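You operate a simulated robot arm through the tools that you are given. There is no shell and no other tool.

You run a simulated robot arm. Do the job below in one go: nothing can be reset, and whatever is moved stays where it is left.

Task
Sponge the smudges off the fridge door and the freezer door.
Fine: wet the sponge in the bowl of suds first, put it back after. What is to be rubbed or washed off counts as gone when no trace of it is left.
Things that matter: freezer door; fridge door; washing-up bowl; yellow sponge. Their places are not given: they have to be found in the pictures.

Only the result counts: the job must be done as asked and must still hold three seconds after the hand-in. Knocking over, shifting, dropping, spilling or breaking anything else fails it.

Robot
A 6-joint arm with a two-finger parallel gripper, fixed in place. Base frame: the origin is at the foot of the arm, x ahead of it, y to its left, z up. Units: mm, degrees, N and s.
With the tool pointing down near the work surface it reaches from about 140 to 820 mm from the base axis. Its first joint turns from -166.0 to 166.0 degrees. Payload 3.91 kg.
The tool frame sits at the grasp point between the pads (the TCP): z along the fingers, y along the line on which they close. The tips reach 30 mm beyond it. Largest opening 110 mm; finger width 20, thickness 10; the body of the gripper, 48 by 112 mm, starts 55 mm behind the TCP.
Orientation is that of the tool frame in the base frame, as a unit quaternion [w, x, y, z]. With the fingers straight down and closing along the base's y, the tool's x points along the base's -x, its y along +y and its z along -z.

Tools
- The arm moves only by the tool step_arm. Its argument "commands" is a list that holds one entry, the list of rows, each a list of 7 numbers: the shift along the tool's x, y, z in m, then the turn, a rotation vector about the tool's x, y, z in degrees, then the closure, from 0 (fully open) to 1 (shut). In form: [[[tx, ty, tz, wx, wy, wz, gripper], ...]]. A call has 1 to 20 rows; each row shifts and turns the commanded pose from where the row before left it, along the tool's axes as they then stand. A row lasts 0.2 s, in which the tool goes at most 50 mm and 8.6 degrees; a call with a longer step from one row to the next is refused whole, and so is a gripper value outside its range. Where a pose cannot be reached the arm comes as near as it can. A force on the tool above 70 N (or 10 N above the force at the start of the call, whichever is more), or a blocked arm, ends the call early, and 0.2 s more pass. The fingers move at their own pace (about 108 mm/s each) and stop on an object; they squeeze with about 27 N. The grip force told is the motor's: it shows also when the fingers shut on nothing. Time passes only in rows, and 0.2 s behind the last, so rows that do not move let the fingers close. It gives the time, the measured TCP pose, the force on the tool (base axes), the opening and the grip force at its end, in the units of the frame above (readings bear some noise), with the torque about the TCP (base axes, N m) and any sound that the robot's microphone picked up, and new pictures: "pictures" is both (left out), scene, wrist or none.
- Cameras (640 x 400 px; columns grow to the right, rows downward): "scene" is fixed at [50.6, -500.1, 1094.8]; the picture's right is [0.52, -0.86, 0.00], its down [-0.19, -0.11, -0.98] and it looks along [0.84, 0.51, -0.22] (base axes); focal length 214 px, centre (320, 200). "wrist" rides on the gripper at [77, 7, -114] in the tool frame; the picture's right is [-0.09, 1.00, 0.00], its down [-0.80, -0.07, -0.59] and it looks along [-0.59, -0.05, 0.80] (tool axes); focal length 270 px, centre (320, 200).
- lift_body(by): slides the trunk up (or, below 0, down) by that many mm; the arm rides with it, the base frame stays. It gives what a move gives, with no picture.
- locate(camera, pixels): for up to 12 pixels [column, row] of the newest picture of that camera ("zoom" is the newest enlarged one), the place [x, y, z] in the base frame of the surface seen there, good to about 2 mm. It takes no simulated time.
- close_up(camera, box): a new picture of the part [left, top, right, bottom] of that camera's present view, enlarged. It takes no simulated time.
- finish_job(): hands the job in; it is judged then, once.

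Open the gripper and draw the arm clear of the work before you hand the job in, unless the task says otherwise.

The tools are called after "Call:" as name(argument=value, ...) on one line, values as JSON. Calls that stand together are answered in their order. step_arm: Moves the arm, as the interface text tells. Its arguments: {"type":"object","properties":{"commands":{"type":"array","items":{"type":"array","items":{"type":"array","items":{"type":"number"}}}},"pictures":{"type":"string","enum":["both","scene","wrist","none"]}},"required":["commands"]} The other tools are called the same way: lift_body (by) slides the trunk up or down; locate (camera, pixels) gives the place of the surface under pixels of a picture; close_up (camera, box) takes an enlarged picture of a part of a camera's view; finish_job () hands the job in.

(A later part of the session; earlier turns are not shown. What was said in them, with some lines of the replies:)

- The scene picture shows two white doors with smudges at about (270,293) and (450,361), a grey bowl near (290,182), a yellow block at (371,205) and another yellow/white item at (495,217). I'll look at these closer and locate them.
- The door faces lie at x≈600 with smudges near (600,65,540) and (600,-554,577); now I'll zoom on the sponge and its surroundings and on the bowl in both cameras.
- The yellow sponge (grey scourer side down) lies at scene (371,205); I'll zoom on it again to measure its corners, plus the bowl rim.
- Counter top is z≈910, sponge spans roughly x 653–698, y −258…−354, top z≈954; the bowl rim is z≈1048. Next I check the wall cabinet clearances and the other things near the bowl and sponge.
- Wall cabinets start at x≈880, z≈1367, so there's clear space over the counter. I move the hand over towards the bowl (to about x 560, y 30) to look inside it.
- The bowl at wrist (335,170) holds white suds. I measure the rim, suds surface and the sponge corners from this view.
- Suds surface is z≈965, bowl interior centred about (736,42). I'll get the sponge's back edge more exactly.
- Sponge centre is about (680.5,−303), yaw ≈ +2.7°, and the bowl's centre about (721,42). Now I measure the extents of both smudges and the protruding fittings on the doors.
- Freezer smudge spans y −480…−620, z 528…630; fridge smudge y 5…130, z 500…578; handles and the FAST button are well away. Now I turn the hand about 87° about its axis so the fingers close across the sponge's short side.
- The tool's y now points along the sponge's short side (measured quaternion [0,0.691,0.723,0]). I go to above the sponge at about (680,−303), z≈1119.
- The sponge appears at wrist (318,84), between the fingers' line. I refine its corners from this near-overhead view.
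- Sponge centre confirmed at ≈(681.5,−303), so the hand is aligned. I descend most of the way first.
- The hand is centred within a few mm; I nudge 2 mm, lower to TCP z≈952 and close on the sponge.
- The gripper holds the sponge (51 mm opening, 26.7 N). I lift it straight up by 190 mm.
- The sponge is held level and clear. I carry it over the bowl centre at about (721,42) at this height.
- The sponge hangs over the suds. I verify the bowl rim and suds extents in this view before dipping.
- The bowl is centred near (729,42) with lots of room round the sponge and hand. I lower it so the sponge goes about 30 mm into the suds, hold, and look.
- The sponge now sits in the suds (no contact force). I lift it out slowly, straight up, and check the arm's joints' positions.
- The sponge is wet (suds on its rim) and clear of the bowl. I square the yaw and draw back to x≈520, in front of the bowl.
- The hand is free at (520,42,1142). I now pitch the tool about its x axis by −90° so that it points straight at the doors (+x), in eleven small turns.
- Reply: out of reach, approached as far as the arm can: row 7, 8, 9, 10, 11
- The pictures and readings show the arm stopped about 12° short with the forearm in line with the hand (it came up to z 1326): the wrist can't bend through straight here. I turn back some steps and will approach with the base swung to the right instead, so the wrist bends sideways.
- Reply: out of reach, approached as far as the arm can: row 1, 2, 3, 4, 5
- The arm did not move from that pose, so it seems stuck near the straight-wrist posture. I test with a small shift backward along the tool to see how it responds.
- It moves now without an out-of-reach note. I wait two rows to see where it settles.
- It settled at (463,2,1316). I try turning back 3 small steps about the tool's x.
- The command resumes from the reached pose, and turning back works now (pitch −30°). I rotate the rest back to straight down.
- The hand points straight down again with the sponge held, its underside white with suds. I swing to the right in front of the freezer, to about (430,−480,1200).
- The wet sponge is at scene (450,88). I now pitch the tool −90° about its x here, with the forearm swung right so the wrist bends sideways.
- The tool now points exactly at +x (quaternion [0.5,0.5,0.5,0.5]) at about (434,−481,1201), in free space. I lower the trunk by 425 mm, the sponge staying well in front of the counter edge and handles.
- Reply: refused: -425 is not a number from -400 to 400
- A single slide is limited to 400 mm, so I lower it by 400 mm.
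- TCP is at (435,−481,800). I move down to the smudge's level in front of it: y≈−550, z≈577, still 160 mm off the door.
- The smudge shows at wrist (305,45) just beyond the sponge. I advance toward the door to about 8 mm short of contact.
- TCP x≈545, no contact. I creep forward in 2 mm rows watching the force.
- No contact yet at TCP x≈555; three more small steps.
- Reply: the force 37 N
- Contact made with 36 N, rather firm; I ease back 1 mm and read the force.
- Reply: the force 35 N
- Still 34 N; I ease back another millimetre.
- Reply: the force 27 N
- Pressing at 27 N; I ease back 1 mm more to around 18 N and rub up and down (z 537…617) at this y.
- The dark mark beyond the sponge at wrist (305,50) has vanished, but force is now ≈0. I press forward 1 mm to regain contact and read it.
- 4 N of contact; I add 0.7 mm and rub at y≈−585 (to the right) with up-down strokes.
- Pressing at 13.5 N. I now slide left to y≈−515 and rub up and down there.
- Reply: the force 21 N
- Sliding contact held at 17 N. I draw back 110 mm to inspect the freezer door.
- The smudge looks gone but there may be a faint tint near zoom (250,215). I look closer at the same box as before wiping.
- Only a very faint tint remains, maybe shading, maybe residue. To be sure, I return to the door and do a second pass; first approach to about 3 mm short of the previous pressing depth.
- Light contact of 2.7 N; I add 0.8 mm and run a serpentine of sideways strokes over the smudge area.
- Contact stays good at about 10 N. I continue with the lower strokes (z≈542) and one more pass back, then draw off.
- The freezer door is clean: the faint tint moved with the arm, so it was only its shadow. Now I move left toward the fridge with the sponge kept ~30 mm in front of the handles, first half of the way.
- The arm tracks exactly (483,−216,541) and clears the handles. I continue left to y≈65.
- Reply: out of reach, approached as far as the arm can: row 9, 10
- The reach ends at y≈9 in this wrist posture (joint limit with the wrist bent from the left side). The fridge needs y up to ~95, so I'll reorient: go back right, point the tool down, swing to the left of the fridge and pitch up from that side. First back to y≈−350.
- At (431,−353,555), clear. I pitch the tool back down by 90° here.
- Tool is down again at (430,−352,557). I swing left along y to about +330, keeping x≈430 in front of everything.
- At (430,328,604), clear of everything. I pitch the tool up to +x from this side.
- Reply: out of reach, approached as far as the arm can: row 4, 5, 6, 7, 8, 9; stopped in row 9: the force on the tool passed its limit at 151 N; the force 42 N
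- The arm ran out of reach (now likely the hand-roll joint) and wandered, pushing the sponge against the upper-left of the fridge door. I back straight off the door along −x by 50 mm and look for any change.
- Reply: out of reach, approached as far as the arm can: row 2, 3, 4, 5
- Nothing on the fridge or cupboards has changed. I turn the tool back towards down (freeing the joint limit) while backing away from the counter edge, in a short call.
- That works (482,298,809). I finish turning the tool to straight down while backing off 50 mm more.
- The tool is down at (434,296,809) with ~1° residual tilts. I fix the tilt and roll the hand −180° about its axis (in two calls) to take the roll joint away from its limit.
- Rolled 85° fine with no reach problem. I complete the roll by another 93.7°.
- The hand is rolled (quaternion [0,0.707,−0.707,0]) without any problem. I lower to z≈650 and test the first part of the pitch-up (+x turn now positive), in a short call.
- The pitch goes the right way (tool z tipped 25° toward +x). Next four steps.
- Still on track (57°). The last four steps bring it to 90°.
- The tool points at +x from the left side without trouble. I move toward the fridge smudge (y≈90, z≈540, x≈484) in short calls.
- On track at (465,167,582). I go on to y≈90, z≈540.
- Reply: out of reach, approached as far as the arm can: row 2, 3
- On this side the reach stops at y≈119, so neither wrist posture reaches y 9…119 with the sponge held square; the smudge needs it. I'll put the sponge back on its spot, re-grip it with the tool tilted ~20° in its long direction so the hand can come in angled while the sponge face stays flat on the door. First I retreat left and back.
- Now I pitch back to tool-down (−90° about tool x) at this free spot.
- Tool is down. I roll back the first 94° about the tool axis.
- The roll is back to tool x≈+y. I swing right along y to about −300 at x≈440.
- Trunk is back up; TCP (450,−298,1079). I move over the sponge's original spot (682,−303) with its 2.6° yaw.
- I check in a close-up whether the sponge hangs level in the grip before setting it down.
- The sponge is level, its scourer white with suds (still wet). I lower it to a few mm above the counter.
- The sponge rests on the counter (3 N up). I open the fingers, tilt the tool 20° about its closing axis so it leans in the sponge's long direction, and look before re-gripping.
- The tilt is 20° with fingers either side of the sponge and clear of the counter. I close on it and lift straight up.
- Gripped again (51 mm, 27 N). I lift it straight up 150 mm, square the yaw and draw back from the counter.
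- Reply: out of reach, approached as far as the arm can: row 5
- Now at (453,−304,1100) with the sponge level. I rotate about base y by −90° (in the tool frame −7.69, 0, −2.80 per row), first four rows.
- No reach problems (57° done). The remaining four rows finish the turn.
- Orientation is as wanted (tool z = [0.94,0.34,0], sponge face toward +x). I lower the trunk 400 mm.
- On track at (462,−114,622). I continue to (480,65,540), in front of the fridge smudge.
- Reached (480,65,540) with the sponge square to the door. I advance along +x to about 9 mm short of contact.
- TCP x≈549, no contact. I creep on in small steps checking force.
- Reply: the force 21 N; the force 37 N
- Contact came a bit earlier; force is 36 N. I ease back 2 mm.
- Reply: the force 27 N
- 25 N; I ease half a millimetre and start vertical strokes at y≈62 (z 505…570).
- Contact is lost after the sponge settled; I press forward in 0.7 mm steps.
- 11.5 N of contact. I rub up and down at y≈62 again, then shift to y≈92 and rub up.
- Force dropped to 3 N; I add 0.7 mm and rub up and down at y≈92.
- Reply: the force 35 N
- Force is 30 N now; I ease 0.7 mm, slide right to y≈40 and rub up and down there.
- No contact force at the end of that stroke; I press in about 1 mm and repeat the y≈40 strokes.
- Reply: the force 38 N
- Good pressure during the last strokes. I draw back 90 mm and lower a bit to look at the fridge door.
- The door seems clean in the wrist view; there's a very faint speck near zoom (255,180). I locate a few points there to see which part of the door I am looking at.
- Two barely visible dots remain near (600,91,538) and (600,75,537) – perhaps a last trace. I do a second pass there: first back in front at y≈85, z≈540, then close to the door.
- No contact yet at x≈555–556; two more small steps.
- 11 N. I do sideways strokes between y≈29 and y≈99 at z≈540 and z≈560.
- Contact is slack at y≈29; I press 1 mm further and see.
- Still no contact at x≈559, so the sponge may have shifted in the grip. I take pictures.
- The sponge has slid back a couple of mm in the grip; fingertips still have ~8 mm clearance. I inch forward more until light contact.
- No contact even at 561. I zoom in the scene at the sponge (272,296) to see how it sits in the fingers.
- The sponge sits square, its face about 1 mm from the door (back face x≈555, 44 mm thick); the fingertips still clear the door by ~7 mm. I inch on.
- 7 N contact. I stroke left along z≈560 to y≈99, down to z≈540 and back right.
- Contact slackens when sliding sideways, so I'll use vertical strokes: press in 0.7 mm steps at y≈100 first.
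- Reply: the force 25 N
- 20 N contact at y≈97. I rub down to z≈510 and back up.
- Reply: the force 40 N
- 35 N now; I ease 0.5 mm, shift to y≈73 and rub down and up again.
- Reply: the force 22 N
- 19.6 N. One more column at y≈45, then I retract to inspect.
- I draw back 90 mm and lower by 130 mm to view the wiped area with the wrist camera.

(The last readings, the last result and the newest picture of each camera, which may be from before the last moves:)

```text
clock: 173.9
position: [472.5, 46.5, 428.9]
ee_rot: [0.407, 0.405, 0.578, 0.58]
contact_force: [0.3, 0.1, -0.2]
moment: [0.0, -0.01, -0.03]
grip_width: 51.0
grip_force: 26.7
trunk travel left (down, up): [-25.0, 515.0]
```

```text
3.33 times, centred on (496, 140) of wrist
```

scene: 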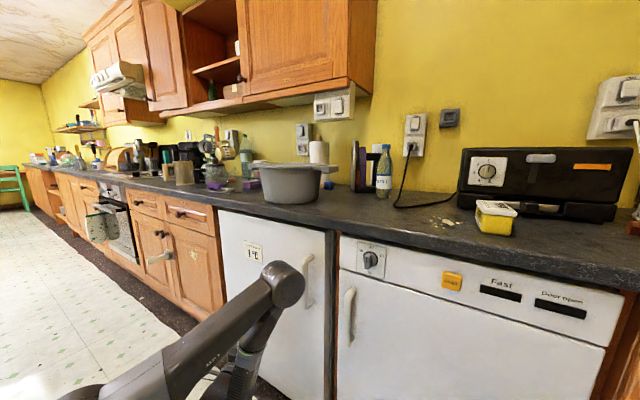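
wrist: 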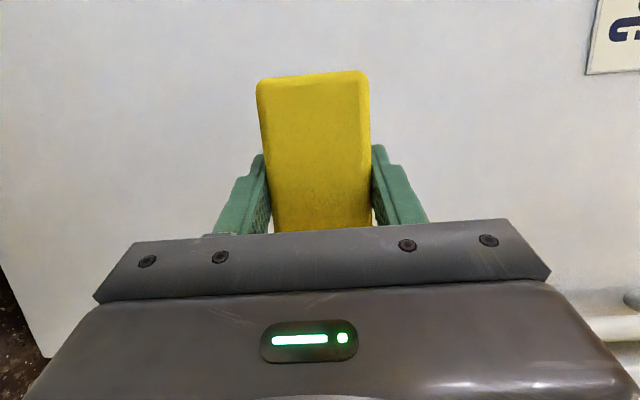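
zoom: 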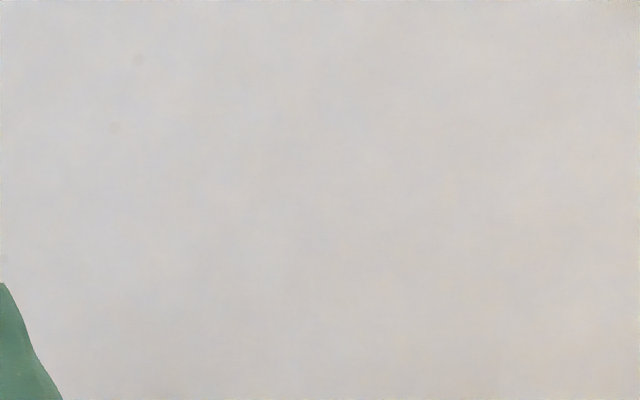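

The tiny faint dots are unchanged by rubbing and also appear outside the smudge (e.g. zoom (280,87), y≈137), so they're door texture. I move the arm to the right, out of the scene camera's line, to check the whole fridge door from there.

Call:
step_arm(commands=[[[-0.0375, 0.0039, -0.01545, 0, 0, 0, 1], [-0.0375, 0.0039, -0.01545, 0, 0, 0, 1], [-0.0375, 0.0039, -0.01545, 0, 0, 0, 1], [-0.0375, 0.0039, -0.01545, 0, 0, 0, 1], [-0.0375, 0.0039, -0.01545, 0, 0, 0, 1], [-0.0375, 0.0039, -0.01545, 0, 0, 0, 1], [-0.0375, 0.0039, -0.01545, 0, 0, 0, 1], [-0.0375, 0.0039, -0.01545, 0, 0, 0, 1], [-0.0375, 0.0039, -0.01545, 0, 0, 0, 1], [-0.0375, 0.0039, -0.01545, 0, 0, 0, 1], [-0.0375, 0.0039, -0.01545, 0, 0, 0, 1], [-0.0375, 0.0039, -0.01545, 0, 0, 0, 1], [0, 0, 0, 0, 0, 0, 1]]], pictures="both")

Call:
close_up(camera="scene", box=[240, 265, 304, 305])

Call:
close_up(camera="scene", box=[220, 230, 348, 310])

```text
clock: 176.7
position: [450.4, -442.0, 476.4]
ee_rot: [0.406, 0.405, 0.579, 0.58]
contact_force: [0.3, -0.2, 0.0]
moment: [0.01, 0.02, -0.01]
grip_width: 51.1
grip_force: 26.7
trunk travel left (down, up): [-25.0, 515.0]
```

scene: 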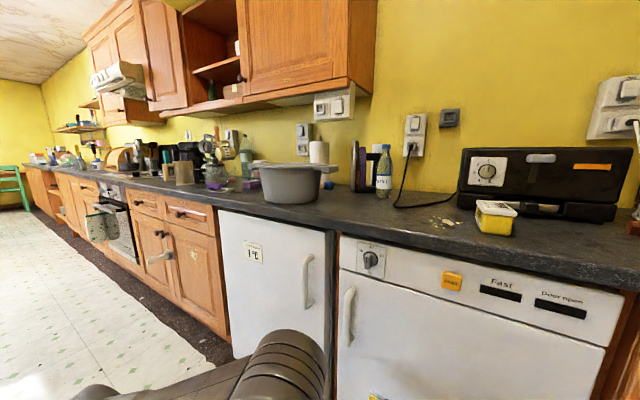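
wrist: 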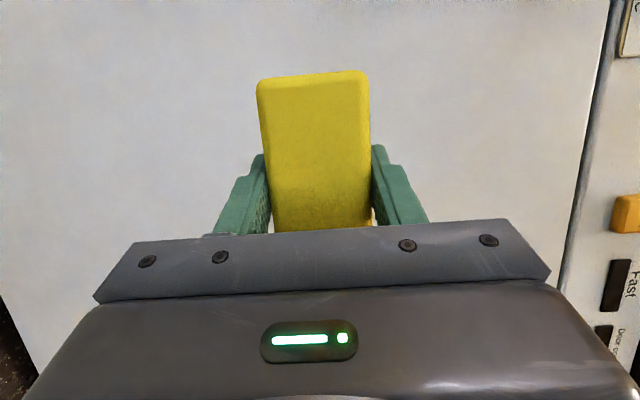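

```text
10.00 times, centred on (272, 285) of scene
```

zoom: 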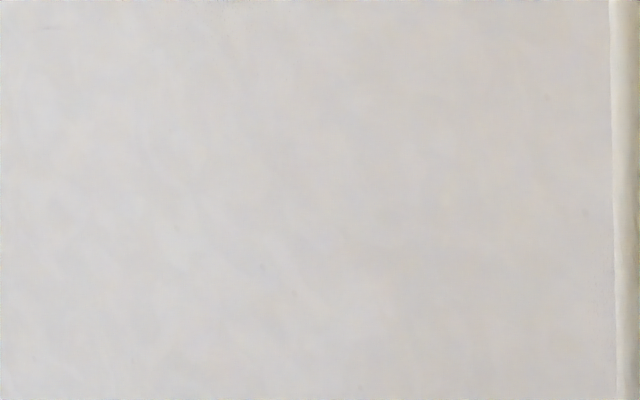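

```text
5.00 times, centred on (284, 270) of scene
```

zoom: 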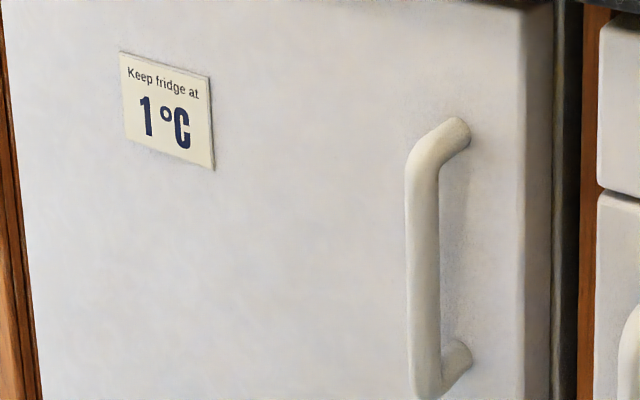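

Both doors now look clean (fridge zoom shows no smudge). I raise the trunk again to take the sponge back to its place, and check the freezer once more.

Call:
close_up(camera="scene", box=[380, 300, 540, 400])

Call:
lift_body(by=400)

```text
4.00 times, centred on (460, 350) of scene
```

zoom: 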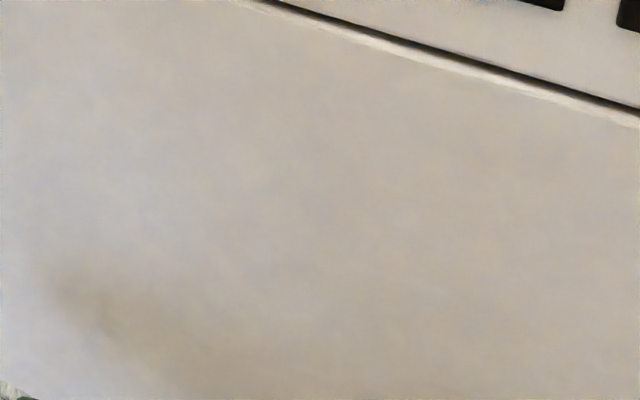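

```text
clock: 180.6
position: [450.2, -442.0, 876.4]
ee_rot: [0.406, 0.405, 0.579, 0.58]
contact_force: [-0.3, 0.5, -0.4]
moment: [0.02, 0.0, -0.01]
grip_width: 51.1
grip_force: 27.0
trunk travel left (down, up): [-425.0, 115.0]
```

The freezer is clean too (the shading is only the arm's shadow). I move up to about (450,−303,1100).

Call:
step_arm(commands=[[[0.01867, 0.032, 0.0068, 0, 0, 0, 1], [0.01867, 0.032, 0.0068, 0, 0, 0, 1], [0.01867, 0.032, 0.0068, 0, 0, 0, 1], [0.01867, 0.032, 0.0068, 0, 0, 0, 1], [0.01867, 0.032, 0.0068, 0, 0, 0, 1], [0.01867, 0.032, 0.0068, 0, 0, 0, 1], [0.01867, 0.032, 0.0068, 0, 0, 0, 1], [0, 0, 0, 0, 0, 0, 1]]], pictures="none")

Call:
step_arm(commands=[[[0, 0, 0, 7.688, 0, 2.798, 1], [0, 0, 0, 7.688, 0, 2.798, 1], [0, 0, 0, 7.688, 0, 2.798, 1], [0, 0, 0, 7.688, 0, 2.798, 1], [0, 0, 0, 7.688, 0, 2.798, 1], [0, 0, 0, 7.688, 0, 2.798, 1], [0, 0, 0, 0, 0, 0, 1]]], pictures="none")

```text
clock: 182.3
position: [448.6, -301.2, 1101.9]
ee_rot: [0.406, 0.404, 0.579, 0.58]
contact_force: [0.0, 0.9, 0.1]
moment: [0.04, 0.01, 0.0]
grip_width: 51.2
grip_force: 26.9
trunk travel left (down, up): [-425.0, 115.0]
```

```text
clock: 183.9
position: [450.4, -301.6, 1101.0]
ee_rot: [0.129, 0.609, 0.696, 0.359]
contact_force: [0.3, 0.1, 0.5]
moment: [0.02, 0.01, 0.06]
grip_width: 51.1
grip_force: 27.3
trunk travel left (down, up): [-425.0, 115.0]
```

Going smoothly; the remaining five turns bring the sponge face down again.

Call:
step_arm(commands=[[[0, 0, 0, 7.688, 0, 2.798, 1], [0, 0, 0, 7.688, 0, 2.798, 1], [0, 0, 0, 7.688, 0, 2.798, 1], [0, 0, 0, 7.688, 0, 2.798, 1], [0, 0, 0, 7.688, 0, 2.798, 1], [0, 0, 0, 0, 0, 0, 1]]], pictures="both")

Call:
close_up(camera="scene", box=[290, 130, 418, 210])

```text
clock: 185.3
position: [450.2, -301.6, 1099.8]
ee_rot: [-0.123, 0.697, 0.696, 0.123]
contact_force: [-0.3, 0.1, -0.8]
moment: [0.03, -0.01, -0.02]
grip_width: 51.0
grip_force: 26.6
trunk travel left (down, up): [-425.0, 115.0]
```

scene: 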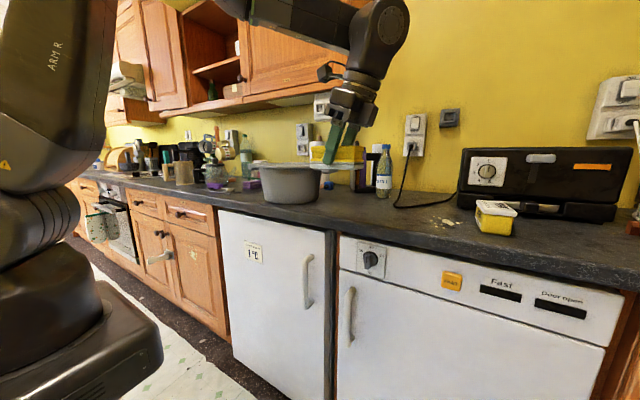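
wrist: 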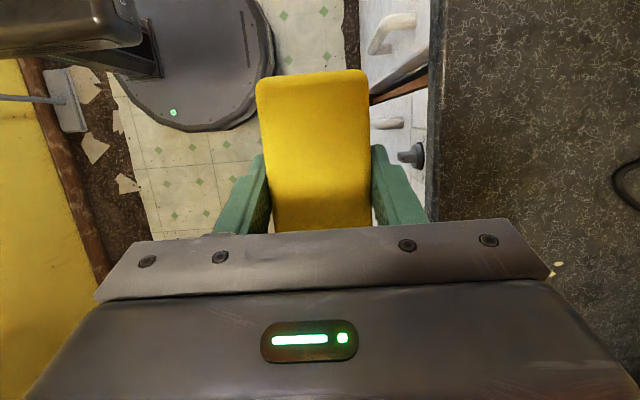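

```text
5.00 times, centred on (354, 170) of scene
```

zoom: 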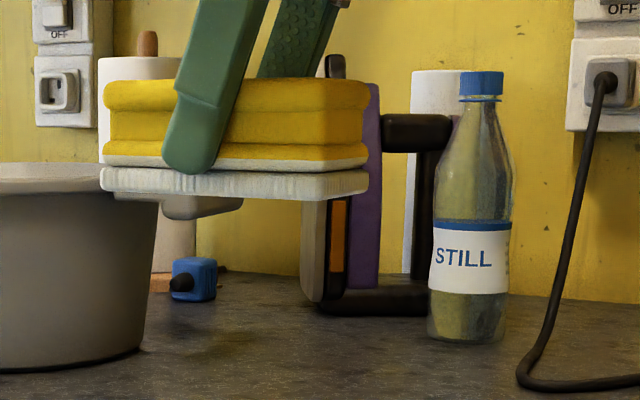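

I measure the scourer's underside edge at both ends to see if it's level in the grip.

Call:
locate(camera="zoom", pixels=[[106, 186], [330, 192], [200, 188], [280, 190], [110, 100], [350, 95], [230, 130], [362, 185], [120, 180], [340, 178]])

```text
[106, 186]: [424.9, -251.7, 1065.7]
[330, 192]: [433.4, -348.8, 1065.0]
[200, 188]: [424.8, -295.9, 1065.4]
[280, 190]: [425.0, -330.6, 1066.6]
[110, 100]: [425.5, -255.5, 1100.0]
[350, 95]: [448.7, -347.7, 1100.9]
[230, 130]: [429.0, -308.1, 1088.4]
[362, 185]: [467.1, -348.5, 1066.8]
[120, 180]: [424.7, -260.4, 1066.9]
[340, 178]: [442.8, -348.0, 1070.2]
```

The sponge is level (underside edge z≈1065 at both ends, i.e. ~38 mm below TCP). I lower 60 mm, move in over its original spot and set the 2.6° yaw.

Call:
step_arm(commands=[[[-0.01026, 0, 0.0282, 0, 0, 0, 1], [-0.01026, 0, 0.0282, 0, 0, 0, 1], [-0.0009, 0.0386, -0.0003, 0, 0, 0, 1], [-0.0009, 0.0386, -0.0003, 0, 0, 0, 1], [-0.0009, 0.0386, -0.0003, 0, 0, 0, 1], [0, 0.0386, 0, 0, 0, 0, 1], [0, 0.0386, 0, 0, 0, 0, 1], [0, 0.0386, 0, 0, 0, 0, 1], [0, 0, 0, 0.889, 0, -2.443, 1], [0, 0, 0, 0, 0, 0, 1], [0, 0, 0, 0, 0, 0, 1]]], pictures="both")

Call:
close_up(camera="scene", box=[330, 150, 426, 210])

```text
clock: 187.8
position: [682.1, -305.4, 1041.7]
ee_rot: [-0.125, 0.68, 0.712, 0.121]
contact_force: [0.6, 0.3, -0.9]
moment: [0.0, -0.03, 0.03]
grip_width: 51.3
grip_force: 27.6
trunk travel left (down, up): [-425.0, 115.0]
```

scene: 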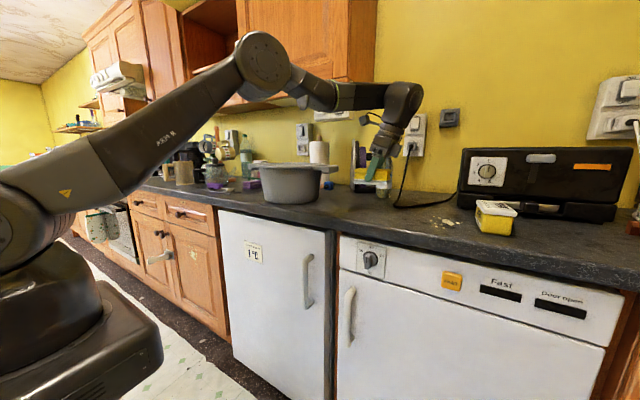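
wrist: 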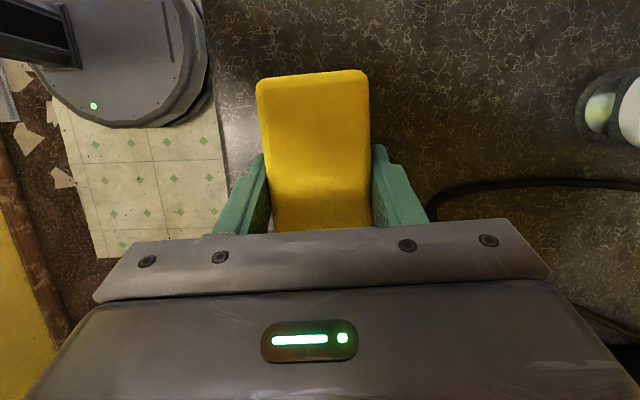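

```text
6.67 times, centred on (378, 180) of scene
```

zoom: 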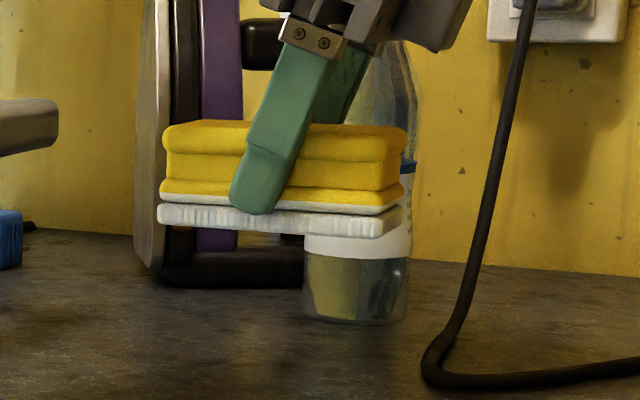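

Sponge is over its spot, bottom ≈1002. I lower by 85 mm, then creep to contact.

Call:
step_arm(commands=[[[-0.01026, 0, 0.0282, 0, 0, 0, 1], [-0.01026, 0, 0.0282, 0, 0, 0, 1], [-0.00684, 0, 0.0188, 0, 0, 0, 1], [-0.00171, 0, 0.0047, 0, 0, 0, 1], [0, 0, 0, 0, 0, 0, 1]]], pictures="none")

```text
clock: 188.9
position: [682.7, -304.0, 955.4]
ee_rot: [-0.125, 0.68, 0.713, 0.12]
contact_force: [0.6, -0.1, -0.4]
moment: [-0.01, 0.0, 0.03]
grip_width: 50.8
grip_force: 27.1
trunk travel left (down, up): [-425.0, 115.0]
```

Call:
step_arm(commands=[[[-0.00068, 0, 0.00188, 0, 0, 0, 1], [-0.00034, 0, 0.00094, 0, 0, 0, 1], [-0.00034, 0, 0.00094, 0, 0, 0, 1], [0, 0, 0, 0, 0, 0, 1]]], pictures="none")

```text
clock: 189.9
position: [682.1, -304.8, 950.9]
ee_rot: [-0.125, 0.68, 0.712, 0.12]
contact_force: [-0.7, -0.4, -0.7]
moment: [0.01, -0.03, -0.03]
grip_width: 51.3
grip_force: 26.9
trunk travel left (down, up): [-425.0, 115.0]
```

No contact yet at TCP z≈951; a few more millimetre steps.

Call:
step_arm(commands=[[[-0.00034, 0, 0.00094, 0, 0, 0, 1], [-0.00034, 0, 0.00094, 0, 0, 0, 1], [0, 0, 0, 0, 0, 0, 1]]], pictures="none")

```text
clock: 190.8
position: [681.2, -305.3, 949.3]
ee_rot: [-0.124, 0.68, 0.712, 0.121]
contact_force: [-0.8, 0.7, -0.1]
moment: [0.02, 0.0, 0.0]
grip_width: 51.2
grip_force: 27.6
trunk travel left (down, up): [-425.0, 115.0]
```

Call:
step_arm(commands=[[[-0.00034, 0, 0.00094, 0, 0, 0, 1], [0, 0, 0, 0, 0, 0, 1]]], pictures="both")

Call:
close_up(camera="scene", box=[340, 180, 420, 230])

```text
clock: 191.3
position: [682.5, -304.2, 948.5]
ee_rot: [-0.125, 0.679, 0.713, 0.12]
contact_force: [-0.3, 1.0, 0.2]
moment: [0.02, 0.05, 0.05]
grip_width: 51.1
grip_force: 26.7
trunk travel left (down, up): [-425.0, 115.0]
```

scene: 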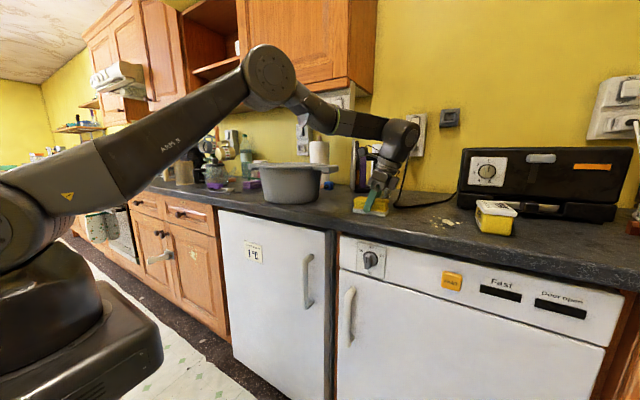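
wrist: 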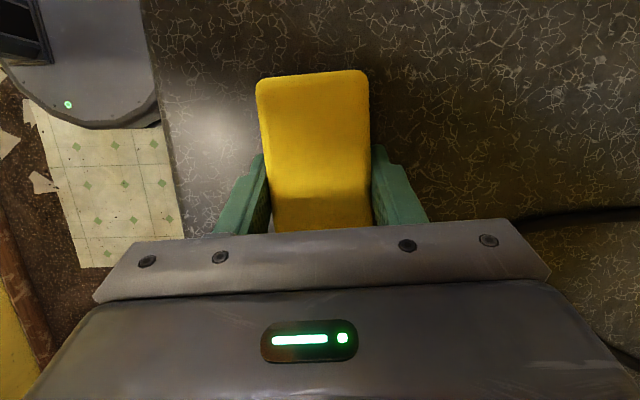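

```text
8.00 times, centred on (380, 205) of scene
```

zoom: 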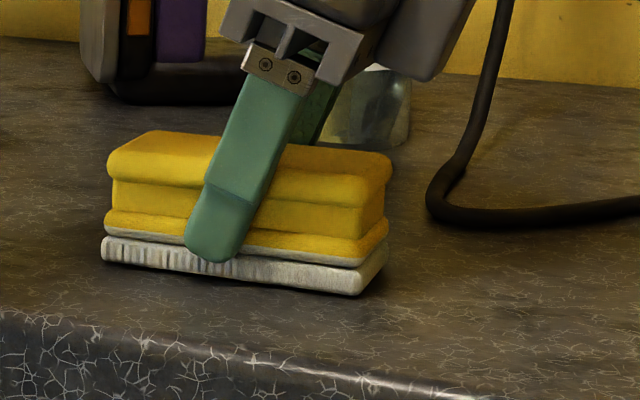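

The sponge hovers about 1 mm above the counter at nearly its former pixels. I go down another 1.5 mm to touch.

Call:
step_arm(commands=[[[-0.00034, 0, 0.00094, 0, 0, 0, 1], [-0.00017, 0, 0.00047, 0, 0, 0, 1], [0, 0, 0, 0, 0, 0, 1]]], pictures="none")

```text
clock: 192.2
position: [681.5, -305.5, 948.1]
ee_rot: [-0.125, 0.68, 0.713, 0.12]
contact_force: [0.6, -0.5, 0.6]
moment: [-0.08, 0.01, 0.03]
grip_width: 51.6
grip_force: 27.6
trunk travel left (down, up): [-425.0, 115.0]
```

Call:
step_arm(commands=[[[-0.00024, 0, 0.00066, 0, 0, 0, 1], [0, 0, 0, 0, 0, 0, 1]]], pictures="none")

```text
clock: 192.8
position: [682.2, -304.5, 948.0]
ee_rot: [-0.123, 0.68, 0.713, 0.121]
contact_force: [3.0, 0.0, 6.8]
moment: [-0.22, 0.06, 0.03]
grip_width: 50.9
grip_force: 26.8
trunk travel left (down, up): [-425.0, 115.0]
```

The sponge rests on the counter (6.8 N). I open the fingers and rise straight up.

Call:
step_arm(commands=[[[0, 0, 0, 0, 0, 0, 0.4], [0, 0, 0, 0, 0, 0, 0.2], [0, 0, 0, 0, 0, 0, 0.05], [0, 0, 0, 0, 0, 0, 0.05], [0, 0, 0, 0, 0, 0, 0.05], [0.0051, 0, -0.0141, 0, 0, 0, 0.05], [0.0068, 0, -0.0188, 0, 0, 0, 0.05], [0.0103, 0, -0.0282, 0, 0, 0, 0.05], [0.0103, 0, -0.0282, 0, 0, 0, 0.05], [0, 0, 0, 0, 0, 0, 0.05]]], pictures="both")

Call:
close_up(camera="scene", box=[340, 180, 420, 230])

Call:
locate(camera="zoom", pixels=[[120, 160], [110, 255], [358, 290], [384, 262], [365, 195], [240, 160]])

```text
clock: 194.9
position: [683.2, -305.8, 1042.4]
ee_rot: [-0.125, 0.68, 0.713, 0.121]
contact_force: [-0.2, -0.4, 0.1]
moment: [-0.01, -0.02, 0.0]
grip_width: 104.4
grip_force: 0.0
trunk travel left (down, up): [-425.0, 115.0]
```

scene: 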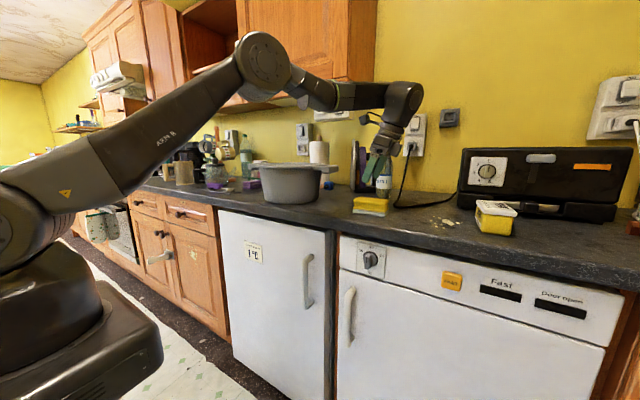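
wrist: 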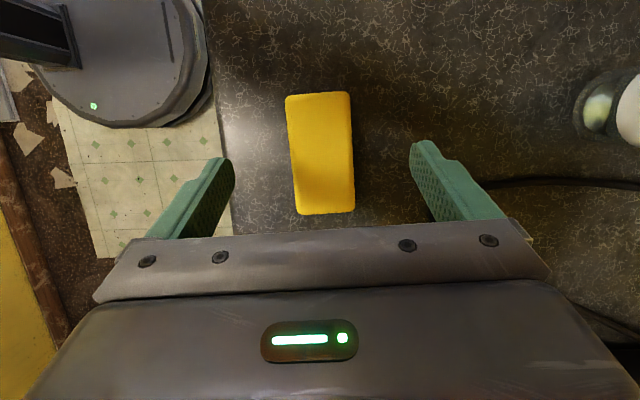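

```text
8.00 times, centred on (380, 205) of scene
```

zoom: 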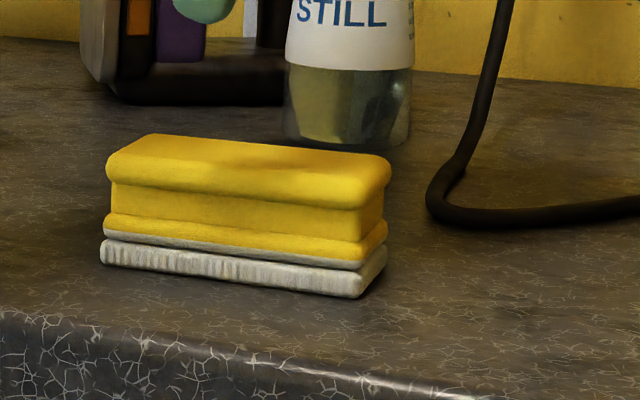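

```text
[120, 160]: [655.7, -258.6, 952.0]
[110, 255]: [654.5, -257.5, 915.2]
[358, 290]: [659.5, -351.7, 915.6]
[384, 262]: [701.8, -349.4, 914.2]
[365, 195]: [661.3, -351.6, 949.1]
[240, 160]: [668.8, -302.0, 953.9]
```

The sponge stands back within 1–2 mm of its original spot. I withdraw the hand backward from the counter and straighten it up, clear of the work.

Call:
step_arm(commands=[[[0, -0.038, 0, 0, 0, 0, 0], [0, -0.038, 0, 0, 0, 0, 0], [0, -0.038, 0, 0, 0, 0, 0], [0, -0.038, 0, 0, 0, 0, 0], [0, -0.038, 0, 0, 0, 0, 0], [0, -0.038, 0, 0, 0, 0, 0], [0, 0, 0, 0, -5, 0, 0], [0, 0, 0, 0, -5, 0, 0], [0, 0, 0, 0, -5, 0, 0], [0, 0, 0, 0, -5, 0, 0], [0, 0, -0.04, 0, 0, 0, 0], [0, 0, -0.04, 0, 0, 0, 0], [0, 0, -0.04, 0, 0, 0, 0], [0, 0, -0.04, 0, 0, 0, 0], [0, 0, 0, 0, 0, 0, 0]]], pictures="both")

Call:
close_up(camera="scene", box=[200, 200, 630, 400])

Call:
close_up(camera="scene", box=[400, 330, 500, 393])

Call:
close_up(camera="scene", box=[240, 265, 304, 305])

```text
clock: 198.2
position: [453.6, -313.7, 1202.6]
ee_rot: [0.001, 0.691, 0.723, 0.0]
contact_force: [-0.3, -0.7, 0.7]
moment: [0.0, 0.02, -0.02]
grip_width: 110.1
grip_force: 0.1
trunk travel left (down, up): [-425.0, 115.0]
```

scene: 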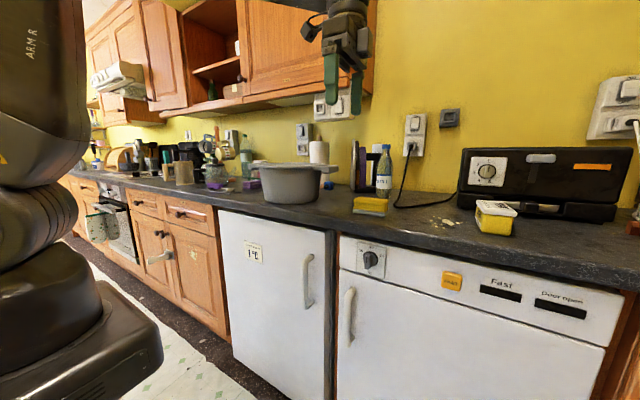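
wrist: 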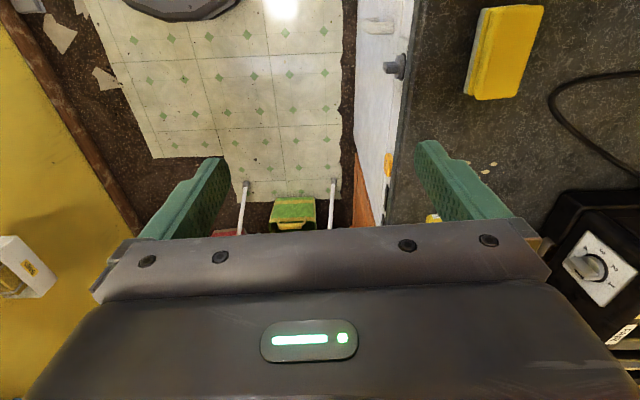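

```text
1.49 times, centred on (415, 300) of scene
```

zoom: 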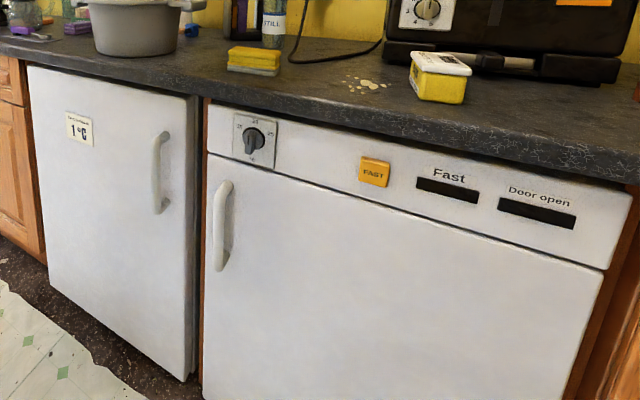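

```text
6.35 times, centred on (450, 362) of scene
```

zoom: 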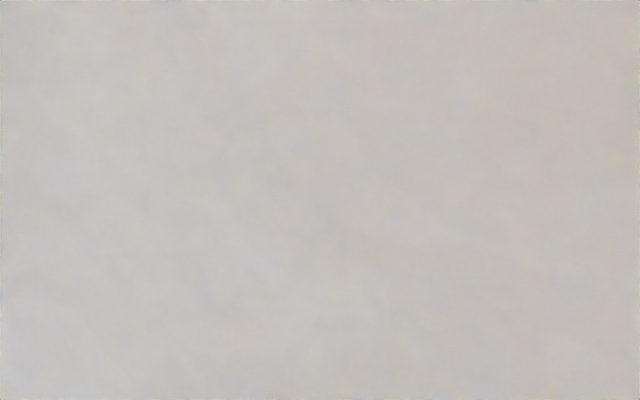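

```text
10.00 times, centred on (272, 285) of scene
```

zoom: 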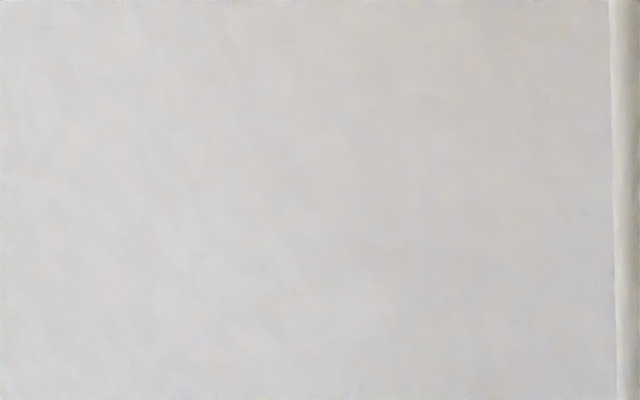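

Both doors are spotless in the close-ups, the sponge is back in its place, nothing else has moved, and the gripper is open and clear at (454,−314,1203). I hand the job in.

Call:
finish_job()

```text
The job is handed in.
```

The smudges are off both the fridge door and the freezer door, and close-up pictures show no trace on either. I wet the sponge in the bowl of suds first. It is now back on the counter within about 2 mm of where it started.

- **Knock against the fridge:** while I was turning the hand, the arm ran out of reach and pushed the sponge against the upper left of the fridge door. The force peaked at 151 N and the arm stopped. I backed off and checked the pictures, and nothing had moved or been damaged.
- **Sponge re-gripped midway:** the arm could not reach the fridge smudge with the sponge held straight. I set the sponge down on its spot, picked it up again at an angle and finished the fridge door. I did not wet it again, as it still had suds on it.
- **Faint dots on the fridge door:** a few barely visible dots did not change with rubbing, and some lie outside where the smudge was. I took them to be part of the door's surface.

The gripper is open and the arm is clear of the counter. The job is handed in, but no verdict came back.
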